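You operate a simulated robot arm through the tools that you are given. There is no shell and no other tool. Be economical: measure what you need, move in short steps, check, and stop when the job is done.

Carry out the task below with a simulated robot arm. There is one attempt and no reset: what you move stays moved.

## Task
Take the grey short can from the top of the jug table and leave it on the table under the drum chute. Take the yellow block and leave it on the middle of the sample table. Take the seed plate from the top of the jug table and put it on top of the brown rusty pulley. Push the door of the seed cabinet shut. Press the clay button two times. Put the orange clip from the top of the sample table on top of the change pulley there and the green clip on the upper shelf of the shelving. The order is free. Set down upright: short can, yellow block.

Only the result counts: the job must be done as asked and must still hold three seconds after the hand-in. Knocking over, shifting, dropping, spilling or breaking anything else fails it.

## Robot
A 6-joint arm with a two-finger gripper on a trunk, on a base that drives. Base frame: it is fixed to the floor where the robot stands at the start and does not move with it; the origin is under the middle of the robot, x ahead of it, y to its left, z up. Readings come in m, degrees, newtons and seconds.
With the tool pointing down near the work surface it reaches from about 0.5 to 0.82 m from the robot's upright axis, wherever it stands. Its first joint turns from -166.0 to 166.0 degrees. Places, roughly: change pulley [-1.25, -1, 0.75]; clay button [-1.1, -1, 1]; clip [-1, -0.5, 0.75]; door of the seed cabinet [-0.9, -1.2, 0.8]; middle of the sample table [-0.9, 0, 0.8]; rusty pulley (12x12x9 cm) [0.8, -0.2, 0.8]; seed plate (8x8x4 cm) [0.7, -0.7, 0.8]; short can [0.5, -0.25, 0.75]; table under the drum chute (15x26 cm) [-0.82, -0.94, 0.76]; upper shelf of the shelving (109x23 cm) [2.38, 0.14, 1.64]; yellow block (6x2x4 cm) [0.5, -0.6, 0.8]. Payload 1.66 kg.
The tool frame sits at the grasp point between the pads (the TCP): z along the fingers, y along the line on which they close. The tips reach 0.016 m beyond it. Largest opening 0.111 m; the body of the gripper starts 0.104 m behind the TCP.
Orientation is told as [roll, pitch, yaw] about the base's x, y, z axes, in that order, counted from this pose: with the fingers straight down and closing along the base's y, the tool's x points along the base's -x, its y along +y and its z along -z.

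## Interface
- The arm moves only by the tool apply_moves. Its argument "motion" is a list of rows, each an object of numbers (a shift or turn left out is 0, a gripper value left out holds the last): "dx", "dy", "dz": the shift along the base's x, y, z in units of 50 mm (1.0 is 50 mm); "wx", "wy", "wz": the turn, a rotation vector about the base's x, y, z in units of 6 degrees (1.0 is 6 degrees). In form: [{"dx": .., "dy": .., "dz": .., "wx": .., "wy": .., "wz": ..}, ...]. A call has 1 to 20 rows; each row shifts and turns the commanded pose from where the row before left it. "claw" is the opening in per cent of the stroke, from 0 (shut) to 100 (fully open), set as the call begins (left out, the last holds). A call with a number of a shift or a turn outside -1 to 1 is refused whole. A row lasts 0.2 s, in which the tool goes at most 0.05 m and 8.6 degrees; a call with a longer step from one row to the next is refused whole, and so is a gripper value outside its range. A pose out of reach is approached as far as the arm can. The call stops where the force on the tool passes 40 N (or 10 N more than at its start, if that is more) or the arm is blocked; 0.2 s more then pass. Each finger halts on what it meets, pressing with about 32 N; the grip force reading is that of the motor and also rises with nothing between the fingers. The clock runs only during rows and for 0.2 s after the last one: add rows that do not move to give the fingers time. The reply holds the time, the measured pose of the TCP, the force on the tool along the base axes, the opening and the grip force, in the units named above and with some noise, with the torque about the TCP (base axes, N m) and any sound that the robot's microphone picked up, and new pictures: "show" is both (left out), scene, wrist or none.
- Cameras (640 x 400 px; columns grow to the right, rows downward): "scene" is now at [-0.0234, 0.1219, 1.5376]; the picture's right is [-1.00, 0.02, 0.00], its down [0.02, 0.87, -0.49] and it looks along [-0.01, -0.49, -0.87] (base axes); focal length 216 px, centre (320, 200). "wrist" rides on the gripper at [0.07, 0.014, -0.143] in the tool frame; the picture's right is [-0.19, 0.98, 0.00], its down [-0.87, -0.17, -0.47] and it looks along [-0.46, -0.09, 0.88] (tool axes); focal length 230 px, centre (320, 200). There is no depth. A picture from a camera that has moved, and an enlarged one, comes with that camera's place and axes in the base frame and with its lens.
- raise_lower(by): slides the trunk up (or, below 0, down) by that many m; the arm and the scene camera ride with it, the base frame stays. It gives what a move gives, with no picture.
- steer(legs): drives the robot by 1 to 6 legs, each [ahead, left, turn to the left] in m, m and degrees, along the robot's own axes; the way and the turn of a leg run together, so that a leg with both is an arc; at most 1.5 m and 180 degrees a leg. The arm and the cameras ride along, it lands a little off, and it stops where it bumps. It gives what a move gives, and a new picture of the scene camera.
- pan_tilt(pan, tilt): turns the head with the scene camera to pan (to the left, within 120 degrees either way) and tilt (down, from -29 to 69), counted from straight ahead of the robot. It gives what a move gives, and a new picture of the scene camera.
- inspect(camera, box): a new picture of the part [left, top, right, bottom] of that camera's present view, enlarged. It takes no simulated time.
- sign_off(): hands the job in; it is judged then, once.

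Work in short steps. Places have to be worked out from the pictures, the camera data and where the tool is seen: move nearer, look again, correct. Check each grasp and each placing, and mend what went wrong. You have 186 turns and 260 pictures in all, those below and enlarged ones among them. Open the gripper and draw the arm clear of the work before you hand the job in, unless the task says otherwise.

The tools are called after "Emit:" by a JSON object that holds its "method" and its "body". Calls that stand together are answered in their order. apply_moves: Moves the arm, as the interface text tells. Its arguments: {"type":"object","properties":{"motion":{"type":"array"},"claw":{"type":"number"},"show":{"type":"string","enum":["both","scene","wrist","none"]}},"required":["motion"]} The other tools are called the same way: raise_lower (by) slides the trunk up or down; steer (legs) drives the base; pan_tilt (pan, tilt) turns the head that bears the scene camera; inspect (camera, box) takes an enlarged picture of a part of a camera's view; sign_off () hands the job in.

At the start:

```text
t: 0.0
tcp_pos: [0.2346, -0.3804, 1.0609]
tool_rot: [-0.1, 0.0, -0.1]
contact_force: [0.5, 1.2, -0.2]
ft_torque: [-0.02, -0.02, 0.0]
opening: 0.111
grip_force: 0.1
trunk travel left (down, up): [-0.15, 0.44]
robot x, y, heading: [-0.0007, 0.0011, -0.2]
head pan, tilt: [-91.0, 60.5]
```

scene: 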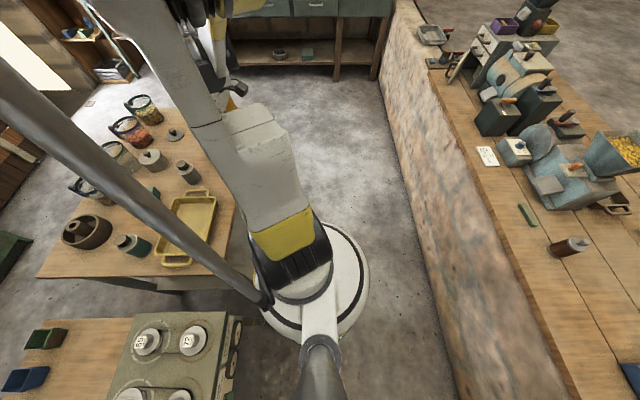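
wrist: 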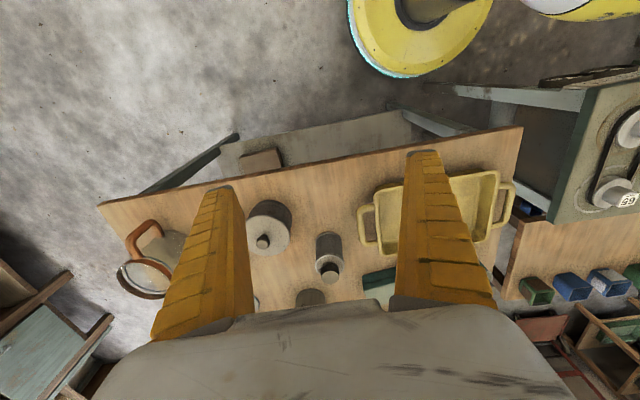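

I start by enlarging both sides of the scene view to identify the objects on the jug table and the sample table.

Emit:
{"method": "inspect", "body": {"camera": "scene", "box": [20, 80, 260, 300]}}

Emit:
{"method": "inspect", "body": {"camera": "scene", "box": [400, 0, 640, 280]}}

```text
1.82 times, centred on (140, 190) of scene
camera zoom: at [-0.0234, 0.1219, 1.5376], right [-1.0, 0.02, 0.0], down [0.02, 0.87, -0.49], along [-0.01, -0.49, -0.87], focal length 394 px, centre (647, 218)
```

zoom: 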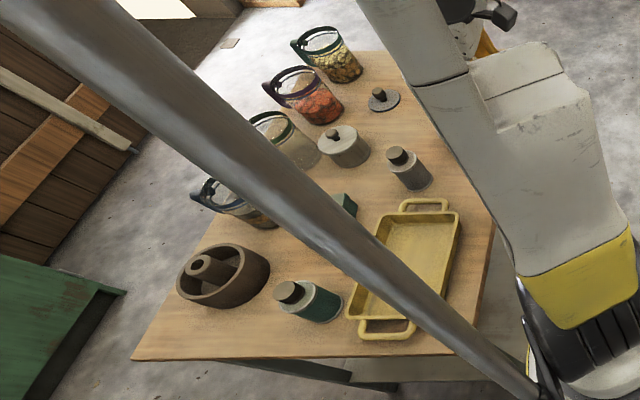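

```text
1.43 times, centred on (520, 140) of scene
camera zoom: at [-0.0234, 0.1219, 1.5376], right [-1.0, 0.02, 0.0], down [0.02, 0.87, -0.49], along [-0.01, -0.49, -0.87], focal length 309 px, centre (34, 286)
```

zoom: 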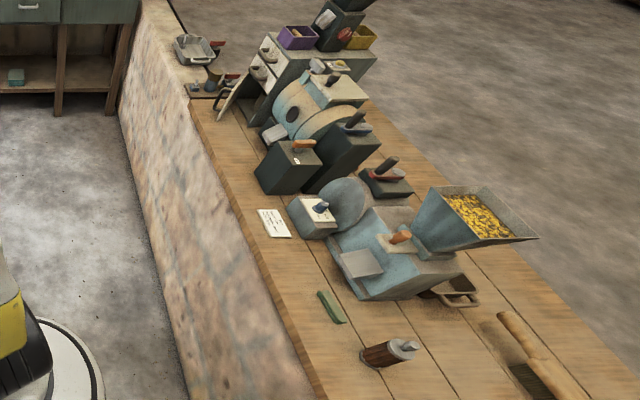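

The arm's link hides part of the jug table. I pan the head toward it for a better view.

Emit:
{"method": "pan_tilt", "body": {"pan": -45, "tilt": 50}}

Emit:
{"method": "pan_tilt", "body": {"pan": 0, "tilt": 15}}

Emit:
{"method": "pan_tilt", "body": {"pan": -120, "tilt": 30}}

```text
t: 1.1
tcp_pos: [0.2345, -0.3803, 1.0614]
tool_rot: [0.0, 0.1, 0.0]
contact_force: [0.5, 0.9, 0.6]
ft_torque: [0.01, 0.0, -0.01]
opening: 0.111
grip_force: 0.1
trunk travel left (down, up): [-0.15, 0.44]
robot x, y, heading: [0.0015, -0.0015, -0.1]
head pan, tilt: [-45.0, 50.0]
camera scene: at [0.0322, 0.1335, 1.5507], right [-0.71, -0.71, 0.0], down [-0.54, 0.54, -0.64], along [0.45, -0.45, -0.77], focal length 216 px, centre (320, 200)
```

scene: 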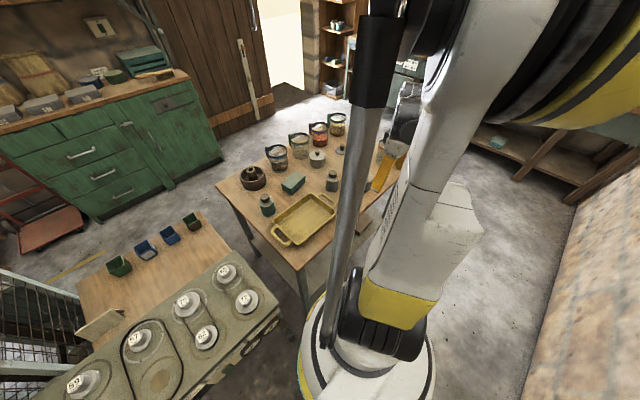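

```text
t: 2.3
tcp_pos: [0.2345, -0.3798, 1.0611]
tool_rot: [0.0, 0.0, 0.0]
contact_force: [-0.8, 0.1, -0.2]
ft_torque: [0.0, 0.0, 0.01]
opening: 0.1107
grip_force: 0.0
trunk travel left (down, up): [-0.15, 0.44]
robot x, y, heading: [0.0, -0.001, -0.2]
head pan, tilt: [0.0, 15.0]
camera scene: at [0.0712, 0.1879, 1.6044], right [0.0, -1.0, 0.0], down [-0.26, 0.0, -0.97], along [0.97, 0.0, -0.26], focal length 216 px, centre (320, 200)
```

scene: 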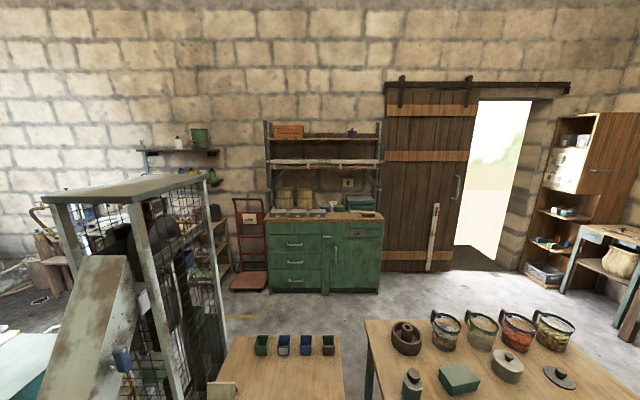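

```text
t: 4.3
tcp_pos: [0.235, -0.3812, 1.0614]
tool_rot: [0.0, 0.1, 0.0]
contact_force: [-0.8, 0.6, 0.4]
ft_torque: [-0.02, 0.0, -0.04]
opening: 0.1109
grip_force: 0.0
trunk travel left (down, up): [-0.15, 0.44]
robot x, y, heading: [-0.001, -0.0024, -0.4]
head pan, tilt: [-120.0, 30.0]
camera scene: at [-0.0674, 0.1096, 1.5803], right [-0.87, 0.5, 0.0], down [0.25, 0.43, -0.87], along [-0.43, -0.75, -0.5], focal length 216 px, centre (320, 200)
```

scene: 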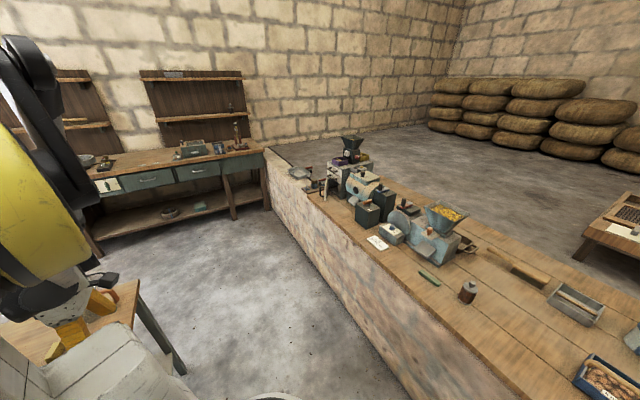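

Now I look at the jug table from the good angle, enlarged.

Emit:
{"method": "pan_tilt", "body": {"pan": -40, "tilt": 50}}

Emit:
{"method": "inspect", "body": {"camera": "scene", "box": [200, 80, 440, 290]}}

Emit:
{"method": "inspect", "body": {"camera": "wrist", "box": [100, 100, 540, 320]}}

```text
t: 5.8
tcp_pos: [0.2346, -0.3797, 1.0611]
tool_rot: [-0.1, 0.1, -0.1]
contact_force: [-1.1, 0.1, -0.7]
ft_torque: [0.01, 0.02, 0.01]
opening: 0.111
grip_force: 0.1
trunk travel left (down, up): [-0.15, 0.44]
robot x, y, heading: [-0.0004, -0.0024, -0.0]
head pan, tilt: [-40.0, 50.0]
camera scene: at [0.0368, 0.1385, 1.5507], right [-0.64, -0.77, 0.0], down [-0.59, 0.49, -0.64], along [0.49, -0.41, -0.77], focal length 216 px, centre (320, 200)
```

scene: 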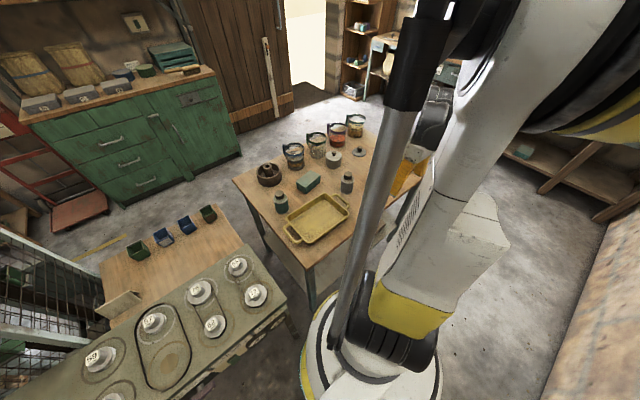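

```text
1.90 times, centred on (320, 185) of scene
camera zoom: at [0.0368, 0.1385, 1.5507], right [-0.64, -0.77, 0.0], down [-0.59, 0.49, -0.64], along [0.49, -0.41, -0.77], focal length 412 px, centre (320, 229)
```

zoom: 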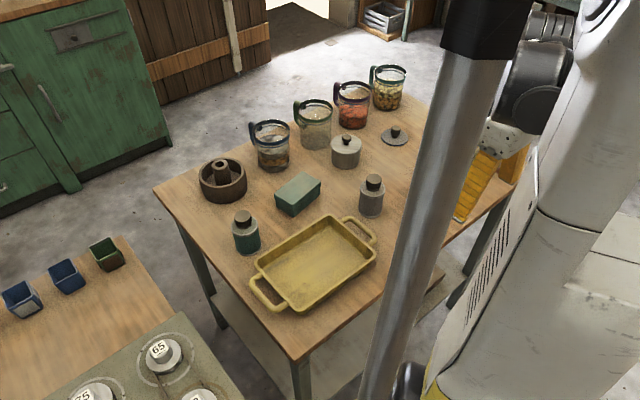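

```text
1.45 times, centred on (320, 210) of wrist
camera zoom: at [0.1638, -0.3668, 1.2033], right [0.19, 0.98, 0.0], down [0.87, -0.17, 0.47], along [0.46, -0.09, -0.88], focal length 335 px, centre (320, 186)
```

zoom: 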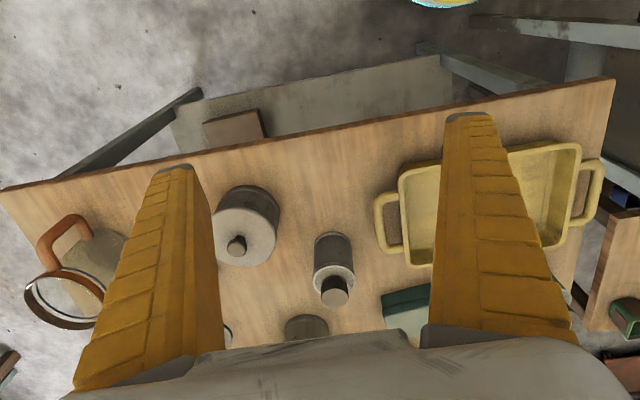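

Candidates are visible, but the yellow block and part of the table are hidden. I raise the gripper over the table to look down with the wrist camera.

Emit:
{"method": "apply_moves", "body": {"motion": [{"dz": 0.9}, {"dz": 0.9}, {"dz": 0.9}, {"dx": 0.8, "dy": -0.3, "dz": 0.2}, {"dx": 0.8, "dy": -0.3}, {"dx": 0.8, "dy": -0.3}, {"dx": 0.8, "dy": -0.3}, {"dz": 0}], "show": "both"}}

```text
t: 7.6
tcp_pos: [0.3964, -0.4413, 1.2055]
tool_rot: [0.1, 0.1, 0.0]
contact_force: [0.3, 0.3, -0.7]
ft_torque: [0.02, 0.0, 0.04]
opening: 0.1105
grip_force: 0.1
trunk travel left (down, up): [-0.15, 0.44]
robot x, y, heading: [-0.0012, -0.0002, 0.0]
head pan, tilt: [-40.0, 50.0]
camera scene: at [0.0365, 0.1387, 1.5507], right [-0.64, -0.77, 0.0], down [-0.59, 0.49, -0.64], along [0.49, -0.41, -0.77], focal length 216 px, centre (320, 200)
camera wrist: at [0.3244, -0.4277, 1.3475], right [0.19, 0.98, 0.0], down [0.87, -0.17, 0.47], along [0.46, -0.09, -0.88], focal length 230 px, centre (320, 200)
```

scene: 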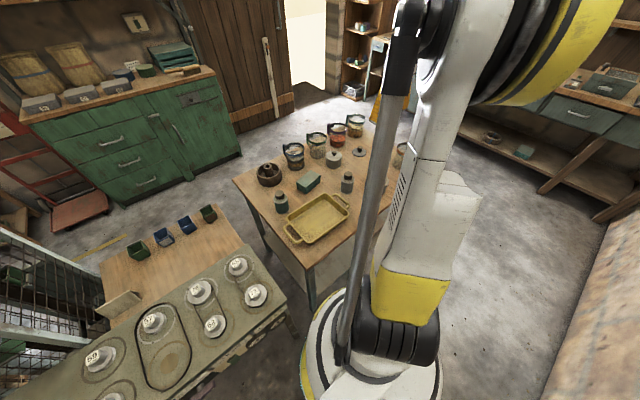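
wrist: 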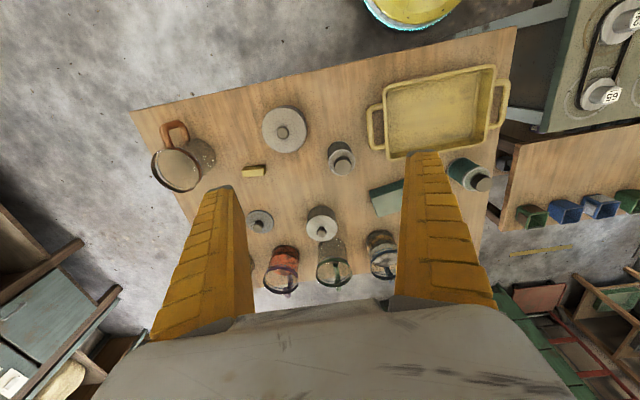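

Emit:
{"method": "inspect", "body": {"camera": "wrist", "box": [130, 60, 530, 310]}}

```text
1.60 times, centred on (330, 185) of wrist
camera zoom: at [0.3244, -0.4277, 1.3475], right [0.19, 0.98, 0.0], down [0.87, -0.17, 0.47], along [0.46, -0.09, -0.88], focal length 368 px, centre (304, 224)
```

zoom: 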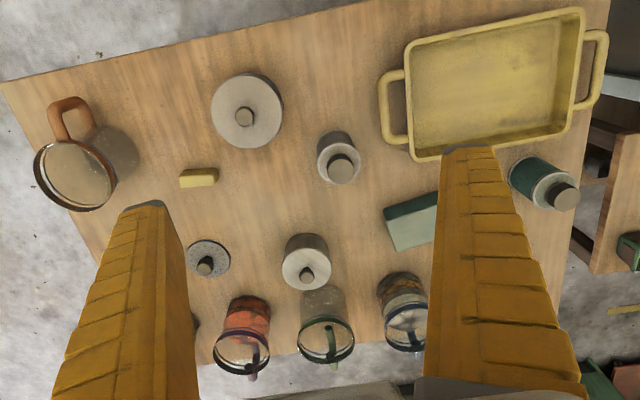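

The wrist view shows the grey can at about (0.50,-0.41), the yellow block at (0.50,-0.64), the knobbed seed plate at (0.655,-0.67), and the pulley at (0.81,-0.18). I turn the robot to face -y so it can reach both tables, and drive into the aisle.

Emit:
{"method": "steer", "body": {"legs": [[0, 0, -90]]}}

Emit:
{"method": "pan_tilt", "body": {"pan": 55, "tilt": 60}}

Emit:
{"method": "pan_tilt", "body": {"pan": -50, "tilt": 55}}

```text
t: 11.8
tcp_pos: [-0.4401, -0.3984, 1.206]
tool_rot: [0.0, 0.0, -89.7]
contact_force: [0.0, 0.4, -0.1]
ft_torque: [0.0, 0.02, 0.0]
opening: 0.1108
grip_force: 0.0
trunk travel left (down, up): [-0.15, 0.44]
robot x, y, heading: [0.0014, 0.0021, -89.7]
head pan, tilt: [-40.0, 50.0]
camera scene: at [0.1385, -0.04, 1.5507], right [-0.77, 0.64, 0.0], down [0.49, 0.59, -0.64], along [-0.41, -0.5, -0.77], focal length 216 px, centre (320, 200)
```

scene: 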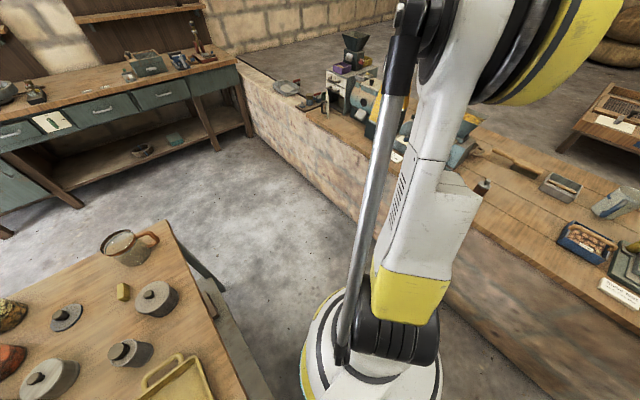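

```text
t: 13.5
tcp_pos: [-0.4405, -0.3982, 1.2051]
tool_rot: [0.0, 0.0, -89.6]
contact_force: [-0.1, 0.5, -0.5]
ft_torque: [0.0, 0.01, 0.03]
opening: 0.1109
grip_force: 0.0
trunk travel left (down, up): [-0.15, 0.44]
robot x, y, heading: [-0.0003, -0.0009, -89.7]
head pan, tilt: [55.0, 60.0]
camera scene: at [0.2425, -0.0186, 1.5382], right [-0.57, -0.82, 0.0], down [-0.71, 0.49, -0.5], along [0.41, -0.28, -0.87], focal length 216 px, centre (320, 200)
```

scene: 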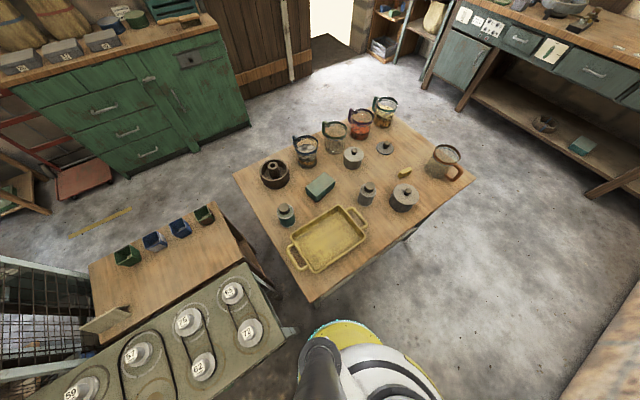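

```text
t: 15.3
tcp_pos: [-0.4396, -0.3978, 1.2053]
tool_rot: [0.0, 0.0, -89.5]
contact_force: [0.2, -0.4, 0.3]
ft_torque: [0.03, -0.01, 0.02]
opening: 0.111
grip_force: 0.1
trunk travel left (down, up): [-0.15, 0.44]
robot x, y, heading: [0.0028, -0.0008, -89.7]
head pan, tilt: [-50.0, 55.0]
camera scene: at [0.1328, -0.0274, 1.5442], right [-0.65, 0.76, 0.0], down [0.62, 0.53, -0.57], along [-0.44, -0.37, -0.82], focal length 216 px, centre (320, 200)
```

scene: 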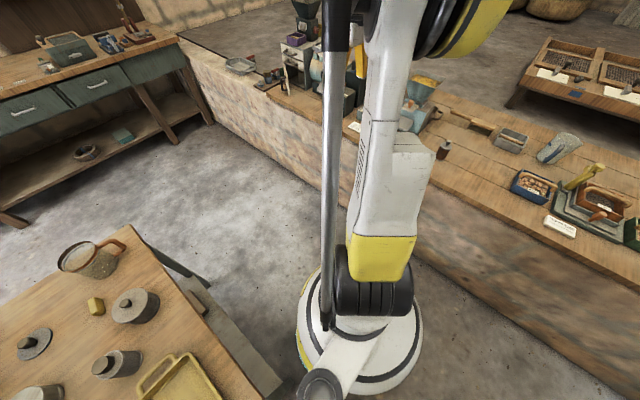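

The aisle runs from x≈-0.70 to 0.31, so I drive to about (-0.04,-0.45) and turn back to face the jug table with the arm riding along.

Emit:
{"method": "steer", "body": {"legs": [[0.45, -0.04, 0], [0, 0, 90]]}}

```text
t: 21.8
tcp_pos: [0.3535, -0.8944, 1.2051]
tool_rot: [0.0, 0.0, -0.5]
contact_force: [0.1, -0.9, 0.0]
ft_torque: [-0.01, -0.01, -0.04]
opening: 0.1108
grip_force: 0.1
trunk travel left (down, up): [-0.15, 0.44]
robot x, y, heading: [-0.035, -0.447, -0.5]
head pan, tilt: [-50.0, 55.0]
camera scene: at [-0.0118, -0.3163, 1.5442], right [-0.77, -0.64, 0.0], down [-0.52, 0.63, -0.57], along [0.36, -0.44, -0.82], focal length 216 px, centre (320, 200)
```

scene: 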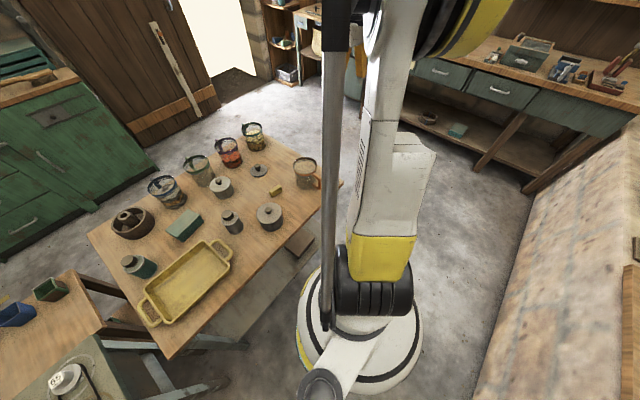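

Good, standing at the table with a clear view. I enlarge the objects to measure them.

Emit:
{"method": "inspect", "body": {"camera": "scene", "box": [100, 120, 340, 290]}}

```text
2.35 times, centred on (220, 205) of scene
camera zoom: at [-0.0118, -0.3163, 1.5442], right [-0.77, -0.64, 0.0], down [-0.52, 0.63, -0.57], along [0.36, -0.44, -0.82], focal length 510 px, centre (555, 188)
```

zoom: 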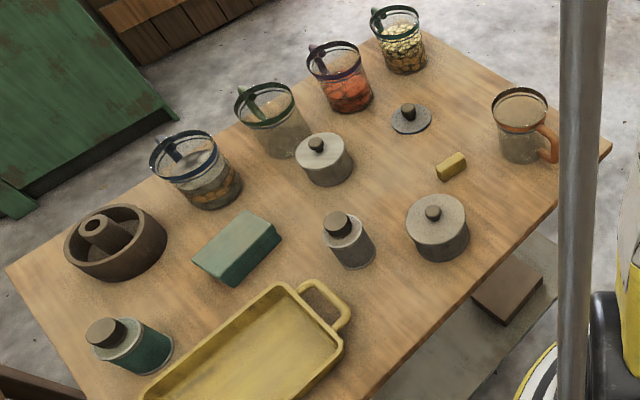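

I move over the grey can at about (0.51,-0.415) and look with the wrist camera.

Emit:
{"method": "apply_moves", "body": {"motion": [{"dy": 0.87, "dx": 0.29, "dz": -0.18}, {"dy": 0.87, "dx": 0.29, "dz": -0.18}, {"dy": 0.87, "dx": 0.29, "dz": -0.18}, {"dy": 0.87, "dx": 0.29, "dz": -0.18}, {"dy": 0.87, "dx": 0.29, "dz": -0.18}, {"dy": 0.87, "dx": 0.29, "dz": -0.18}, {"dy": 0.87, "dx": 0.29, "dz": -0.18}, {"dy": 0.87, "dx": 0.29, "dz": -0.18}, {"dy": 0.87, "dx": 0.29, "dz": -0.18}, {"dy": 0.87, "dx": 0.29, "dz": -0.18}, {"dy": 0.87, "dx": 0.29, "dz": -0.18}, {"dz": 0}], "show": "both"}}

```text
t: 24.4
tcp_pos: [0.5115, -0.4133, 1.1048]
tool_rot: [0.0, 0.0, -0.5]
contact_force: [-0.6, 0.4, -0.1]
ft_torque: [-0.04, 0.01, -0.02]
opening: 0.1107
grip_force: 0.1
trunk travel left (down, up): [-0.15, 0.44]
robot x, y, heading: [-0.038, -0.4517, -0.4]
head pan, tilt: [-50.0, 55.0]
camera scene: at [-0.0119, -0.3164, 1.5442], right [-0.77, -0.64, 0.0], down [-0.52, 0.63, -0.57], along [0.36, -0.44, -0.82], focal length 216 px, centre (320, 200)
camera wrist: at [0.441, -0.3987, 1.2473], right [0.2, 0.98, 0.0], down [0.86, -0.18, 0.47], along [0.46, -0.09, -0.88], focal length 230 px, centre (320, 200)
```

scene: 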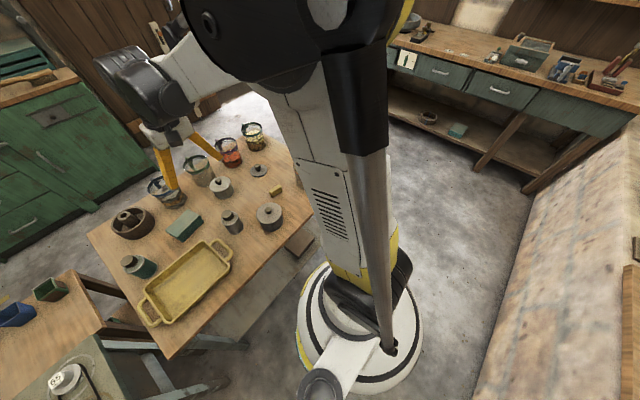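
wrist: 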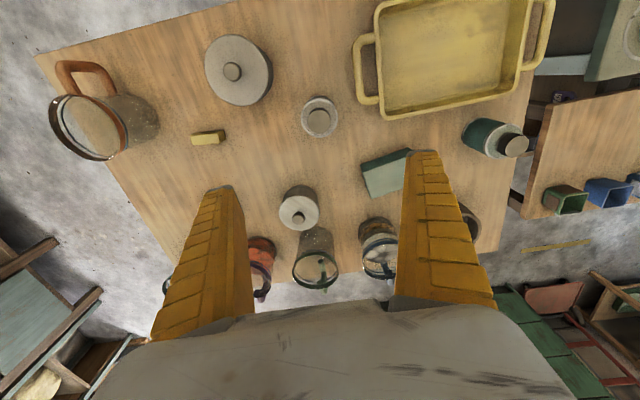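

The can sits at (0.50,-0.41), roughly under the tool. I descend with open fingers around it.

Emit:
{"method": "apply_moves", "body": {"motion": [{"dx": -0.25, "dy": 0.05, "dz": -0.85}, {"dz": -0.85}, {"dz": -0.85}, {"dz": -0.85}, {"dz": -0.85}, {"dz": 0}], "show": "both"}}

```text
t: 25.8
tcp_pos: [0.498, -0.4126, 0.8925]
tool_rot: [0.0, 0.1, -0.5]
contact_force: [0.3, 0.6, -0.3]
ft_torque: [0.0, 0.03, -0.02]
opening: 0.1106
grip_force: 0.0
trunk travel left (down, up): [-0.15, 0.44]
robot x, y, heading: [-0.0369, -0.4483, -0.4]
head pan, tilt: [-50.0, 55.0]
camera scene: at [-0.0118, -0.3163, 1.5443], right [-0.77, -0.64, 0.0], down [-0.52, 0.63, -0.57], along [0.36, -0.44, -0.82], focal length 216 px, centre (320, 200)
camera wrist: at [0.4275, -0.3981, 1.0352], right [0.2, 0.98, 0.0], down [0.86, -0.18, 0.47], along [0.46, -0.09, -0.88], focal length 230 px, centre (320, 200)
```

scene: 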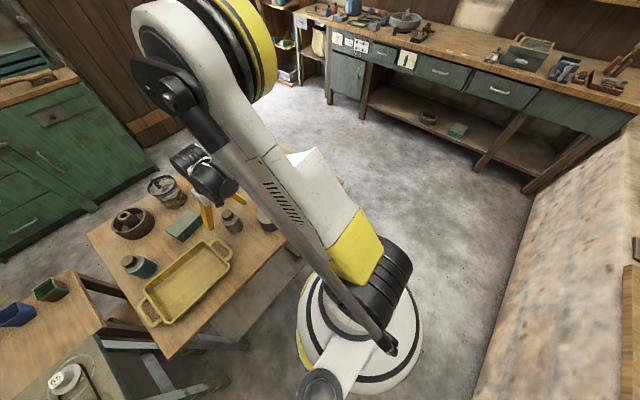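
wrist: 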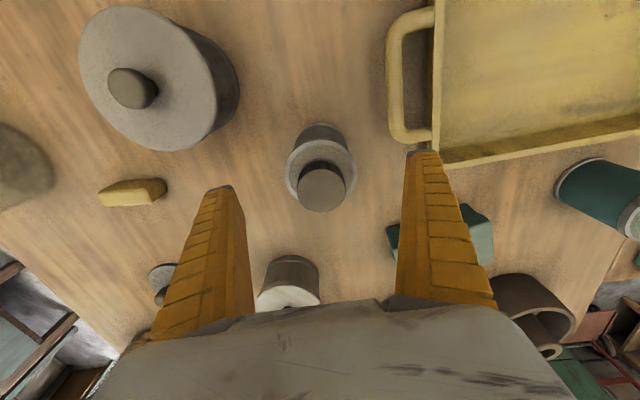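

The can stands centred with its shoulder at about z 0.84. I narrow the opening a little, lower to z≈0.80 and close.

Emit:
{"method": "apply_moves", "body": {"motion": [{"dx": -0.04, "dy": 0.04, "dz": -0.6}, {"dz": -0.6}, {"dz": -0.6}, {"dz": 0}], "claw": 85, "show": "wrist"}}

Emit:
{"method": "apply_moves", "body": {"motion": [{"dz": 0}, {"dz": 0}, {"dz": 0}], "claw": 0, "show": "wrist"}}

```text
t: 26.8
tcp_pos: [0.4957, -0.4122, 0.8015]
tool_rot: [0.0, 0.0, -0.5]
contact_force: [0.2, 0.2, -0.1]
ft_torque: [0.0, -0.01, 0.02]
opening: 0.0955
grip_force: 1.0
trunk travel left (down, up): [-0.15, 0.44]
robot x, y, heading: [-0.0349, -0.449, -0.4]
head pan, tilt: [-50.0, 55.0]
camera wrist: at [0.4265, -0.3972, 0.944], right [0.2, 0.98, 0.0], down [0.86, -0.18, 0.47], along [0.46, -0.09, -0.88], focal length 230 px, centre (320, 200)
```

wrist: 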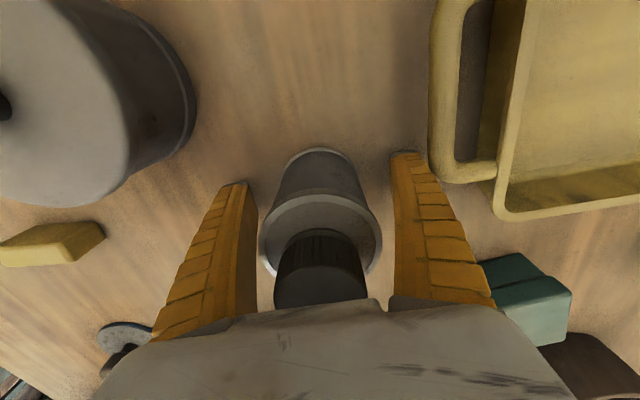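

```text
t: 27.6
tcp_pos: [0.4968, -0.4117, 0.8018]
tool_rot: [-0.1, 0.0, -0.5]
contact_force: [0.2, 0.3, 2.6]
ft_torque: [-0.09, 0.0, 0.01]
opening: 0.0533
grip_force: 31.8
trunk travel left (down, up): [-0.15, 0.44]
robot x, y, heading: [-0.0384, -0.4453, -0.4]
head pan, tilt: [-50.0, 55.0]
camera wrist: at [0.4265, -0.3972, 0.9443], right [0.2, 0.98, 0.0], down [0.86, -0.18, 0.47], along [0.46, -0.09, -0.88], focal length 230 px, centre (320, 200)
```

wrist: 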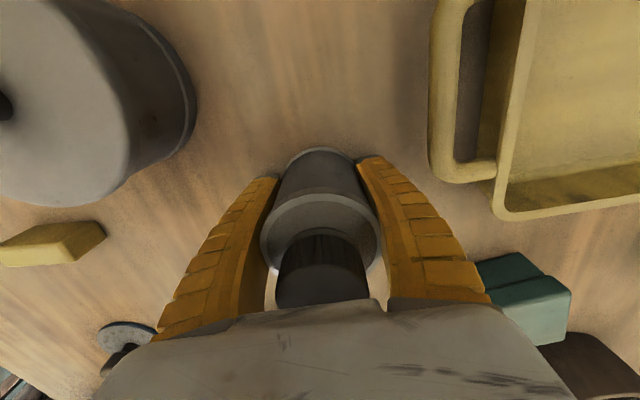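

The can is gripped (53 mm). I lift straight up.

Emit:
{"method": "apply_moves", "body": {"motion": [{"dz": 0.5}, {"dz": 0.9}, {"dz": 0.9}, {"dz": 0.9}, {"dz": 0.9}, {"dz": 0.9}, {"dz": 0.9}, {"dz": 0.9}, {"dz": 0.9}, {"dz": 0}], "show": "both"}}

```text
t: 29.8
tcp_pos: [0.4968, -0.4089, 1.1885]
tool_rot: [-0.1, 0.0, -0.4]
contact_force: [-0.5, 0.2, -1.7]
ft_torque: [0.01, 0.01, 0.01]
opening: 0.0537
grip_force: 31.4
trunk travel left (down, up): [-0.15, 0.44]
robot x, y, heading: [-0.0354, -0.4525, -0.5]
head pan, tilt: [-50.0, 55.0]
camera scene: at [-0.0117, -0.3163, 1.5442], right [-0.77, -0.64, 0.0], down [-0.52, 0.63, -0.57], along [0.36, -0.44, -0.82], focal length 216 px, centre (320, 200)
camera wrist: at [0.4274, -0.3956, 1.3305], right [0.2, 0.98, 0.0], down [0.86, -0.18, 0.47], along [0.46, -0.09, -0.88], focal length 230 px, centre (320, 200)
```

scene: 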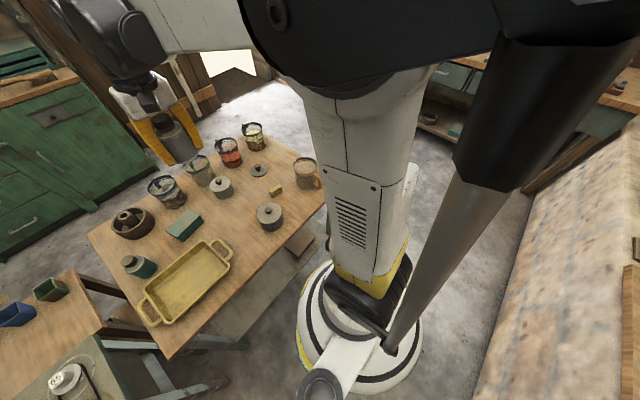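
wrist: 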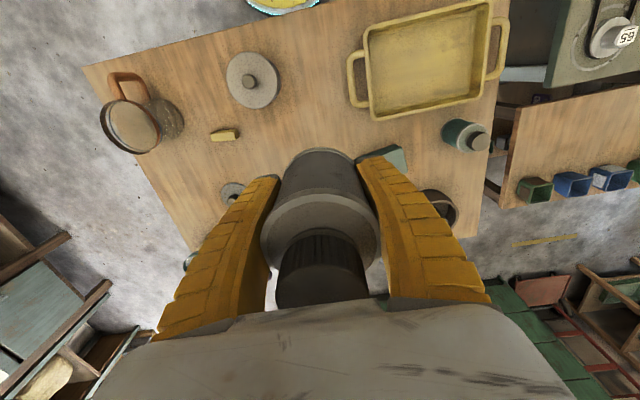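

Now I turn right to face -y, carrying the can, and inspect the sample table.

Emit:
{"method": "steer", "body": {"legs": [[0, 0, -90]]}}

Emit:
{"method": "pan_tilt", "body": {"pan": -65, "tilt": 35}}

Emit:
{"method": "inspect", "body": {"camera": "scene", "box": [120, 80, 440, 280]}}

```text
t: 34.1
tcp_pos: [-0.0192, -0.9851, 1.1873]
tool_rot: [-0.1, 0.0, -92.7]
contact_force: [0.7, 0.1, -1.1]
ft_torque: [0.03, 0.0, 0.0]
opening: 0.0537
grip_force: 31.5
trunk travel left (down, up): [-0.15, 0.44]
robot x, y, heading: [-0.0362, -0.4513, -92.9]
head pan, tilt: [-50.0, 55.0]
camera scene: at [0.0939, -0.4835, 1.5442], right [-0.61, 0.79, 0.0], down [0.65, 0.5, -0.57], along [-0.46, -0.35, -0.82], focal length 216 px, centre (320, 200)
```

scene: 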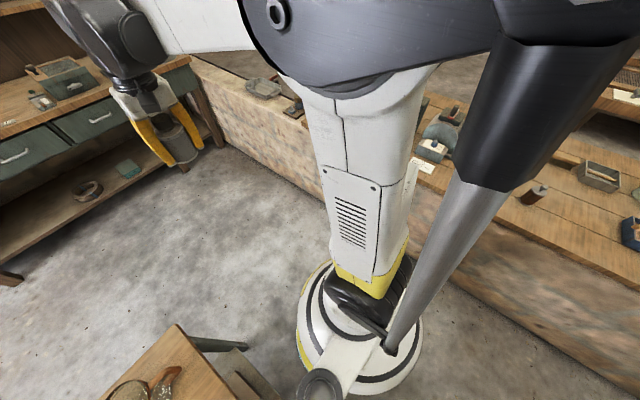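

```text
t: 35.0
tcp_pos: [-0.0186, -0.9851, 1.1882]
tool_rot: [0.0, 0.0, -92.6]
contact_force: [1.1, 0.4, -0.8]
ft_torque: [0.02, -0.04, 0.04]
opening: 0.0537
grip_force: 31.6
trunk travel left (down, up): [-0.15, 0.44]
robot x, y, heading: [-0.0384, -0.4514, -92.8]
head pan, tilt: [-65.0, 35.0]
camera scene: at [0.0699, -0.4732, 1.5724], right [-0.38, 0.92, 0.0], down [0.53, 0.22, -0.82], along [-0.76, -0.31, -0.57], focal length 216 px, centre (320, 200)
```

scene: 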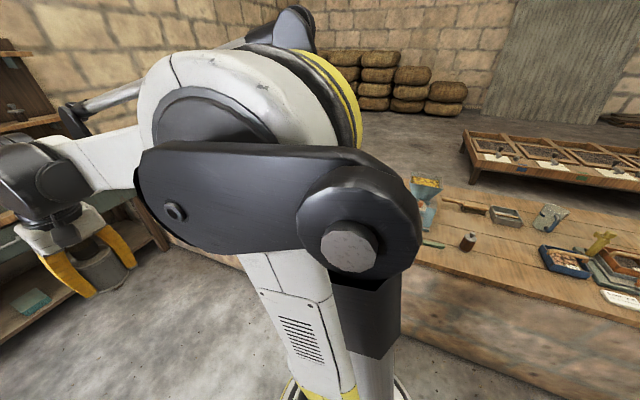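

```text
2.00 times, centred on (280, 180) of scene
camera zoom: at [0.0699, -0.4732, 1.5724], right [-0.38, 0.92, 0.0], down [0.53, 0.22, -0.82], along [-0.76, -0.31, -0.57], focal length 433 px, centre (400, 240)
```

zoom: 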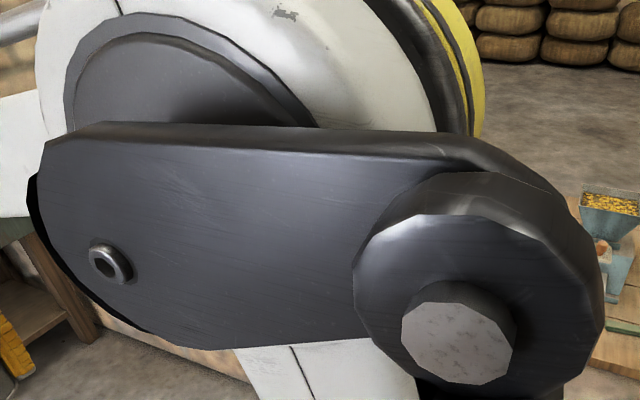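

The arm blocks this side. I continue turning to face -x so the machines lie to the left, where the camera sees past the arm.

Emit:
{"method": "steer", "body": {"legs": [[0, 0, -87]]}}

Emit:
{"method": "pan_tilt", "body": {"pan": 40, "tilt": 40}}

Emit:
{"method": "inspect", "body": {"camera": "scene", "box": [160, 60, 480, 260]}}

```text
t: 39.1
tcp_pos: [-0.5714, -0.4992, 1.1875]
tool_rot: [0.0, -0.1, -179.2]
contact_force: [-1.4, 0.6, -1.8]
ft_torque: [0.03, -0.01, 0.02]
opening: 0.0538
grip_force: 32.1
trunk travel left (down, up): [-0.15, 0.44]
robot x, y, heading: [-0.0351, -0.4486, -179.2]
head pan, tilt: [-65.0, 35.0]
camera scene: at [-0.0553, -0.5612, 1.5725], right [0.9, 0.43, 0.0], down [0.25, -0.52, -0.82], along [-0.36, 0.74, -0.57], focal length 216 px, centre (320, 200)
```

scene: 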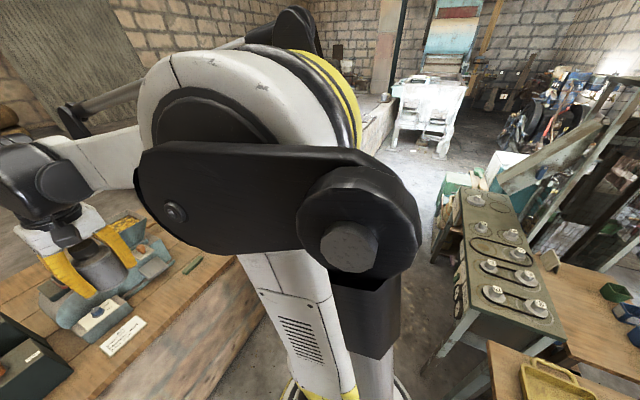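

```text
t: 40.9
tcp_pos: [-0.5719, -0.4989, 1.1877]
tool_rot: [0.1, -0.1, -179.2]
contact_force: [-0.3, -0.1, -2.0]
ft_torque: [-0.01, -0.01, -0.01]
opening: 0.0538
grip_force: 31.8
trunk travel left (down, up): [-0.15, 0.44]
robot x, y, heading: [-0.0399, -0.4486, -179.3]
head pan, tilt: [40.0, 40.0]
camera scene: at [-0.0815, -0.696, 1.5649], right [-0.65, 0.76, 0.0], down [0.49, 0.42, -0.77], along [-0.58, -0.5, -0.64], focal length 216 px, centre (320, 200)
```

scene: 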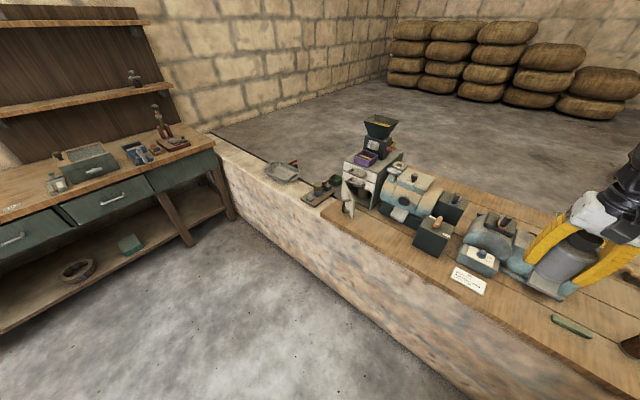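

```text
2.00 times, centred on (320, 160) of scene
camera zoom: at [-0.0815, -0.696, 1.5649], right [-0.65, 0.76, 0.0], down [0.49, 0.42, -0.77], along [-0.58, -0.5, -0.64], focal length 433 px, centre (320, 280)
```

zoom: 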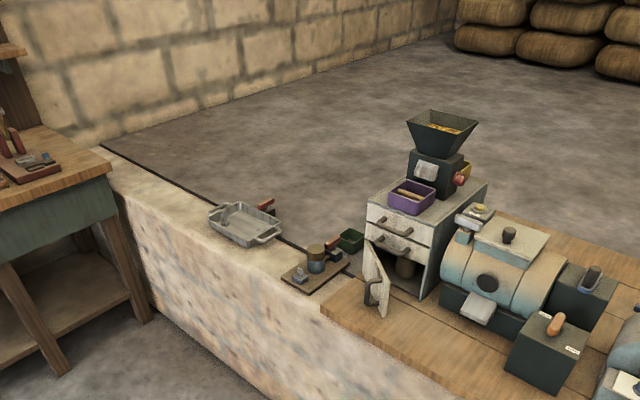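

The drum, its chute and the open-doored seed cabinet are visible. The strip under the chute is around (-0.82,-0.92). I drive sideways to stand in front of it.

Emit:
{"method": "steer", "body": {"legs": [[0.08, 0.42, 0]]}}

Emit:
{"method": "pan_tilt", "body": {"pan": 18, "tilt": 50}}

Emit:
{"method": "inspect", "body": {"camera": "scene", "box": [120, 20, 440, 220]}}

```text
t: 43.5
tcp_pos: [-0.6421, -0.9274, 1.1871]
tool_rot: [-0.1, 0.1, -179.0]
contact_force: [-0.5, -1.2, -1.4]
ft_torque: [-0.02, 0.0, 0.04]
opening: 0.0535
grip_force: 31.3
trunk travel left (down, up): [-0.15, 0.44]
robot x, y, heading: [-0.1058, -0.8712, -178.9]
head pan, tilt: [40.0, 40.0]
camera scene: at [-0.1519, -1.1212, 1.5648], right [-0.66, 0.75, 0.0], down [0.48, 0.42, -0.77], along [-0.58, -0.5, -0.64], focal length 216 px, centre (320, 200)
```

scene: 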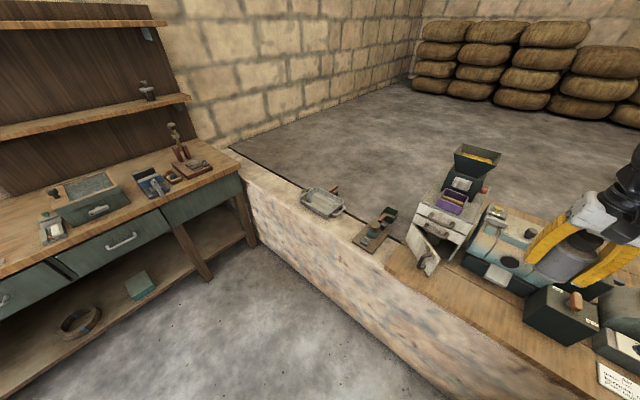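

```text
t: 44.4
tcp_pos: [-0.6439, -0.9272, 1.1875]
tool_rot: [0.0, 0.1, -178.9]
contact_force: [-1.1, 0.5, -1.6]
ft_torque: [-0.02, -0.02, 0.02]
opening: 0.0535
grip_force: 31.7
trunk travel left (down, up): [-0.15, 0.44]
robot x, y, heading: [-0.1102, -0.8709, -178.9]
head pan, tilt: [18.0, 50.0]
camera scene: at [-0.1604, -1.09, 1.5507], right [-0.33, 0.94, 0.0], down [0.72, 0.25, -0.64], along [-0.61, -0.21, -0.77], focal length 216 px, centre (320, 200)
```

scene: 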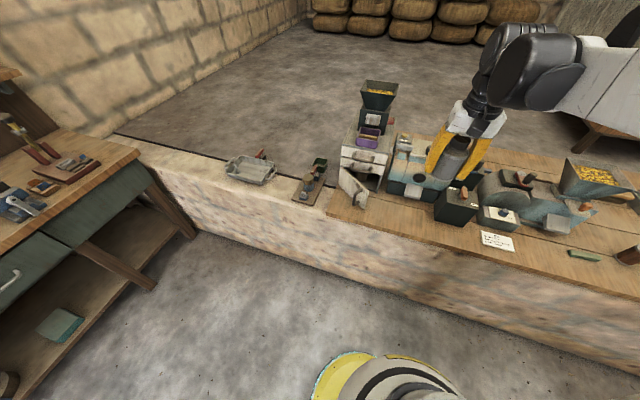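

```text
2.00 times, centred on (280, 120) of scene
camera zoom: at [-0.1604, -1.09, 1.5507], right [-0.33, 0.94, 0.0], down [0.72, 0.25, -0.64], along [-0.61, -0.21, -0.77], focal length 433 px, centre (400, 360)
```

zoom: 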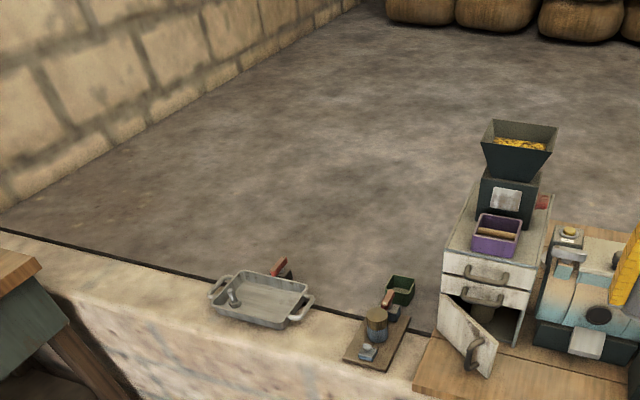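

I enlarge the machine area itself.

Emit:
{"method": "inspect", "body": {"camera": "scene", "box": [320, 70, 520, 240]}}

Emit:
{"method": "inspect", "body": {"camera": "scene", "box": [430, 130, 640, 280]}}

Emit:
{"method": "inspect", "body": {"camera": "wrist", "box": [0, 0, 640, 400]}}

```text
2.35 times, centred on (420, 155) of scene
camera zoom: at [-0.1604, -1.09, 1.5507], right [-0.33, 0.94, 0.0], down [0.72, 0.25, -0.64], along [-0.61, -0.21, -0.77], focal length 510 px, centre (85, 306)
```

zoom: 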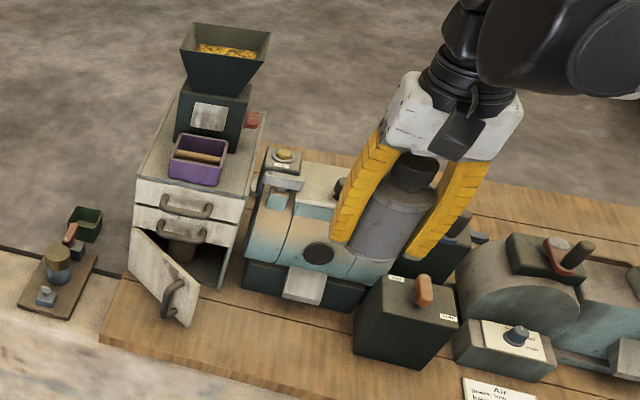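

```text
2.67 times, centred on (535, 205) of scene
camera zoom: at [-0.1604, -1.09, 1.5507], right [-0.33, 0.94, 0.0], down [0.72, 0.25, -0.64], along [-0.61, -0.21, -0.77], focal length 577 px, centre (-253, 187)
```

zoom: 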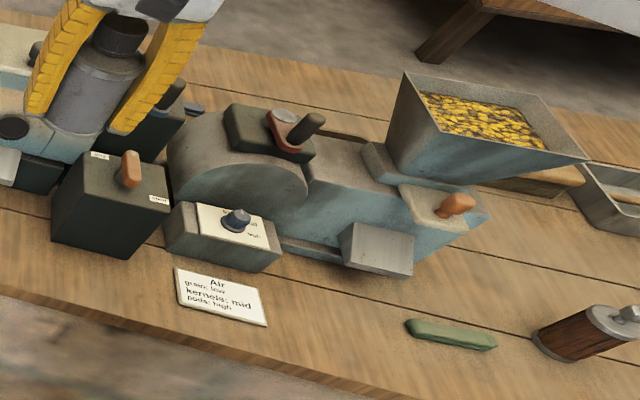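

```text
1.00 times, centred on (320, 200) of wrist (not enlarged: the box is as wide or as high as the picture)
camera zoom: at [-0.5735, -0.938, 1.3301], right [-0.17, -0.99, 0.0], down [-0.87, 0.15, 0.47], along [-0.46, 0.08, -0.88], focal length 230 px, centre (320, 200)
```

zoom: 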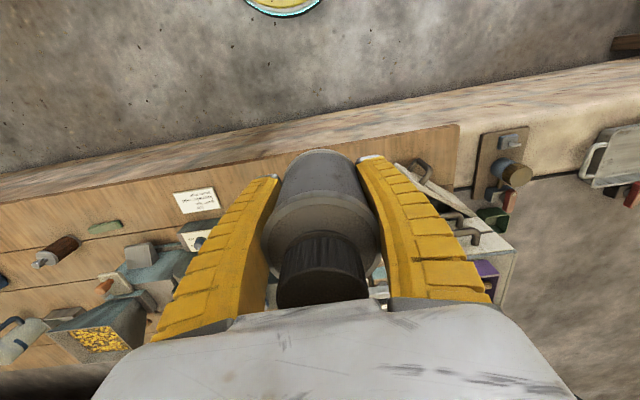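

I see the chute tip near (-0.96,-0.90), the door's free edge near (-0.80,-1.10), and the dark box from y≈-0.79. I move the can above (-0.81,-0.92) and descend partway.

Emit:
{"method": "apply_moves", "body": {"motion": [{"dx": -0.8}, {"dx": -0.8, "dy": 0.05}, {"dx": -0.8, "dy": 0.05}, {"dx": -0.85, "dy": 0.05}, {"dz": -0.9}, {"dz": -0.9}, {"dz": -0.9}, {"dz": -0.9}, {"dz": -0.9}, {"dz": -0.9}, {"dz": 0}], "show": "both"}}

```text
t: 46.8
tcp_pos: [-0.8073, -0.919, 0.9148]
tool_rot: [0.0, 0.0, -178.9]
contact_force: [0.1, 0.6, -1.0]
ft_torque: [0.02, 0.01, -0.01]
opening: 0.0535
grip_force: 31.8
trunk travel left (down, up): [-0.15, 0.44]
robot x, y, heading: [-0.1108, -0.871, -179.2]
head pan, tilt: [18.0, 50.0]
camera scene: at [-0.1605, -1.09, 1.5508], right [-0.33, 0.95, 0.0], down [0.72, 0.25, -0.64], along [-0.61, -0.21, -0.77], focal length 216 px, centre (320, 200)
camera wrist: at [-0.7372, -0.9306, 1.0573], right [-0.17, -0.99, 0.0], down [-0.87, 0.15, 0.47], along [-0.46, 0.08, -0.88], focal length 230 px, centre (320, 200)
```

scene: 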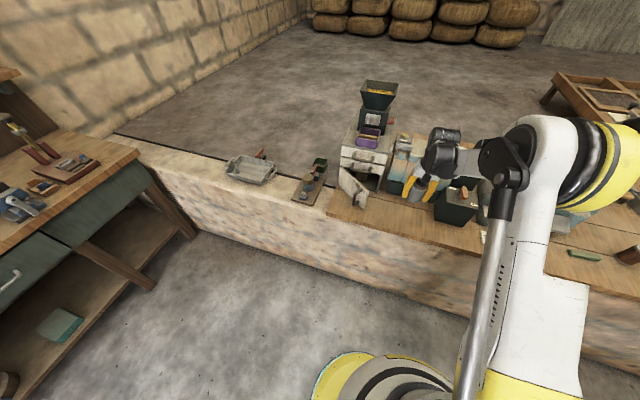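
wrist: 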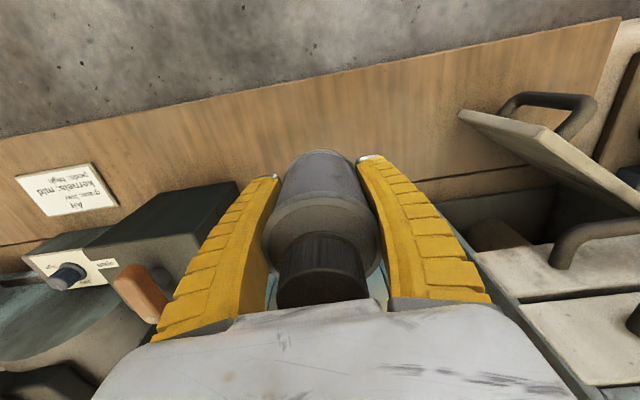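

Both sides are clear. I lower gently toward the table, watching force.

Emit:
{"method": "apply_moves", "body": {"motion": [{"dz": -0.7}, {"dz": -0.7}, {"dz": -0.5}, {"dz": -0.2}, {"dz": 0}], "show": "none"}}

```text
t: 48.0
tcp_pos: [-0.8041, -0.9195, 0.8125]
tool_rot: [0.0, 0.0, -178.9]
contact_force: [-0.8, -0.1, -1.2]
ft_torque: [0.04, -0.04, -0.01]
opening: 0.0534
grip_force: 32.0
trunk travel left (down, up): [-0.15, 0.44]
robot x, y, heading: [-0.1062, -0.8693, -179.0]
head pan, tilt: [18.0, 50.0]
```

Emit:
{"method": "apply_moves", "body": {"motion": [{"dz": -0.1}, {"dz": -0.08}, {"dz": -0.05}, {"dz": 0}], "show": "wrist"}}

```text
t: 49.0
tcp_pos: [-0.806, -0.9196, 0.8011]
tool_rot: [0.1, 0.0, -178.9]
contact_force: [0.1, -0.3, -1.2]
ft_torque: [-0.01, 0.01, 0.01]
opening: 0.0536
grip_force: 31.7
trunk travel left (down, up): [-0.15, 0.44]
robot x, y, heading: [-0.1077, -0.8725, -178.9]
head pan, tilt: [18.0, 50.0]
camera wrist: at [-0.7365, -0.9308, 0.9431], right [-0.17, -0.99, 0.0], down [-0.87, 0.15, 0.47], along [-0.46, 0.08, -0.88], focal length 230 px, centre (320, 200)
```

wrist: 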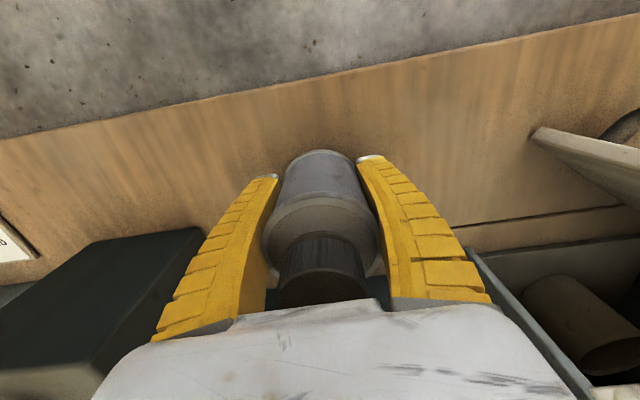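

No contact yet; I continue down in small steps.

Emit:
{"method": "apply_moves", "body": {"motion": [{"dz": -0.06}, {"dz": -0.06}, {"dz": -0.06}, {"dz": 0}], "show": "none"}}

Emit:
{"method": "apply_moves", "body": {"motion": [{"dz": -0.06}, {"dz": -0.06}, {"dz": -0.06}, {"dz": 0}], "show": "none"}}

```text
t: 50.0
tcp_pos: [-0.8065, -0.9186, 0.7914]
tool_rot: [0.0, 0.0, -178.9]
contact_force: [0.2, 0.6, -0.9]
ft_torque: [0.01, -0.02, 0.0]
opening: 0.0534
grip_force: 32.2
trunk travel left (down, up): [-0.15, 0.44]
robot x, y, heading: [-0.109, -0.874, -178.8]
head pan, tilt: [18.0, 50.0]
```

```text
t: 51.0
tcp_pos: [-0.8054, -0.9185, 0.7822]
tool_rot: [0.1, 0.0, -178.9]
contact_force: [-0.6, -0.1, -1.1]
ft_torque: [-0.01, 0.01, -0.01]
opening: 0.0538
grip_force: 31.7
trunk travel left (down, up): [-0.15, 0.44]
robot x, y, heading: [-0.1066, -0.876, -178.9]
head pan, tilt: [18.0, 50.0]
```

Emit:
{"method": "apply_moves", "body": {"motion": [{"dz": -0.05}, {"dz": -0.05}, {"dz": -0.05}, {"dz": 0}], "show": "wrist"}}

```text
t: 52.0
tcp_pos: [-0.8044, -0.9187, 0.7756]
tool_rot: [0.0, 0.1, -178.9]
contact_force: [-0.4, 0.2, -0.9]
ft_torque: [-0.01, 0.0, 0.0]
opening: 0.0537
grip_force: 32.5
trunk travel left (down, up): [-0.15, 0.44]
robot x, y, heading: [-0.1093, -0.8767, -179.0]
head pan, tilt: [18.0, 50.0]
camera wrist: at [-0.7357, -0.9304, 0.9178], right [-0.17, -0.99, 0.0], down [-0.87, 0.15, 0.47], along [-0.46, 0.08, -0.88], focal length 230 px, centre (320, 200)
```

wrist: 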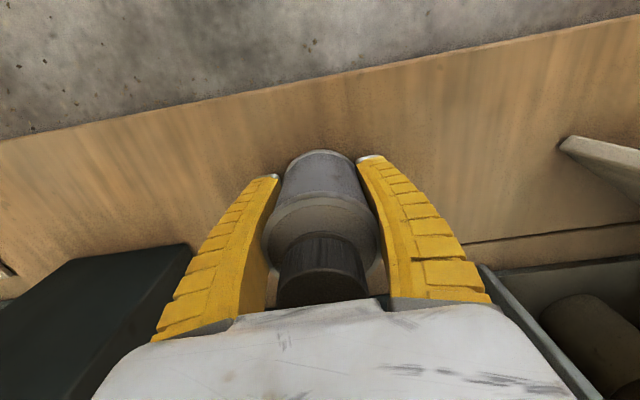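

Emit:
{"method": "apply_moves", "body": {"motion": [{"dz": -0.06}, {"dz": -0.06}, {"dz": -0.06}, {"dz": -0.06}, {"dz": 0}], "show": "none"}}

Emit:
{"method": "apply_moves", "body": {"motion": [{"dz": -0.06}, {"dz": -0.06}, {"dz": -0.06}, {"dz": 0}], "show": "wrist"}}

```text
t: 53.2
tcp_pos: [-0.8043, -0.9192, 0.7659]
tool_rot: [0.0, 0.0, -178.9]
contact_force: [-7.8, -1.8, 29.3]
ft_torque: [0.05, 0.2, 0.06]
opening: 0.0572
grip_force: 32.3
trunk travel left (down, up): [-0.15, 0.44]
robot x, y, heading: [-0.1074, -0.8758, -178.9]
head pan, tilt: [18.0, 50.0]
```

```text
t: 53.5
tcp_pos: [-0.8043, -0.9198, 0.7646]
tool_rot: [0.0, -0.2, -178.9]
contact_force: [2.6, -0.2, 27.3]
ft_torque: [0.01, -0.03, -0.14]
opening: 0.0569
grip_force: 32.2
trunk travel left (down, up): [-0.15, 0.44]
robot x, y, heading: [-0.1081, -0.8737, -179.3]
head pan, tilt: [18.0, 50.0]
stopped in row 1: the force on the tool passed its limit at 44 N (the readings are from after the stop); the commanded pose is now the measured one
camera wrist: at [-0.7341, -0.9305, 0.9072], right [-0.17, -0.99, 0.0], down [-0.87, 0.15, 0.47], along [-0.47, 0.08, -0.88], focal length 230 px, centre (320, 200)
```

wrist: 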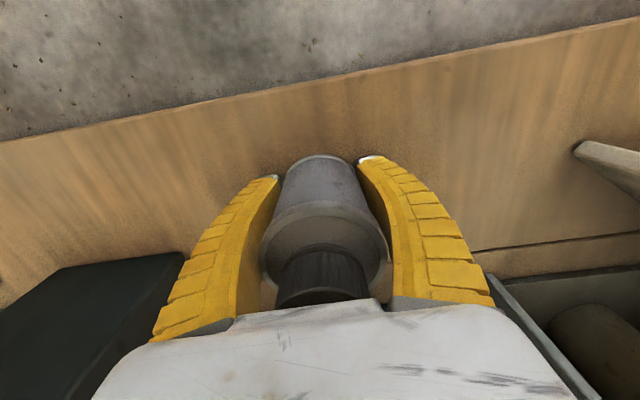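

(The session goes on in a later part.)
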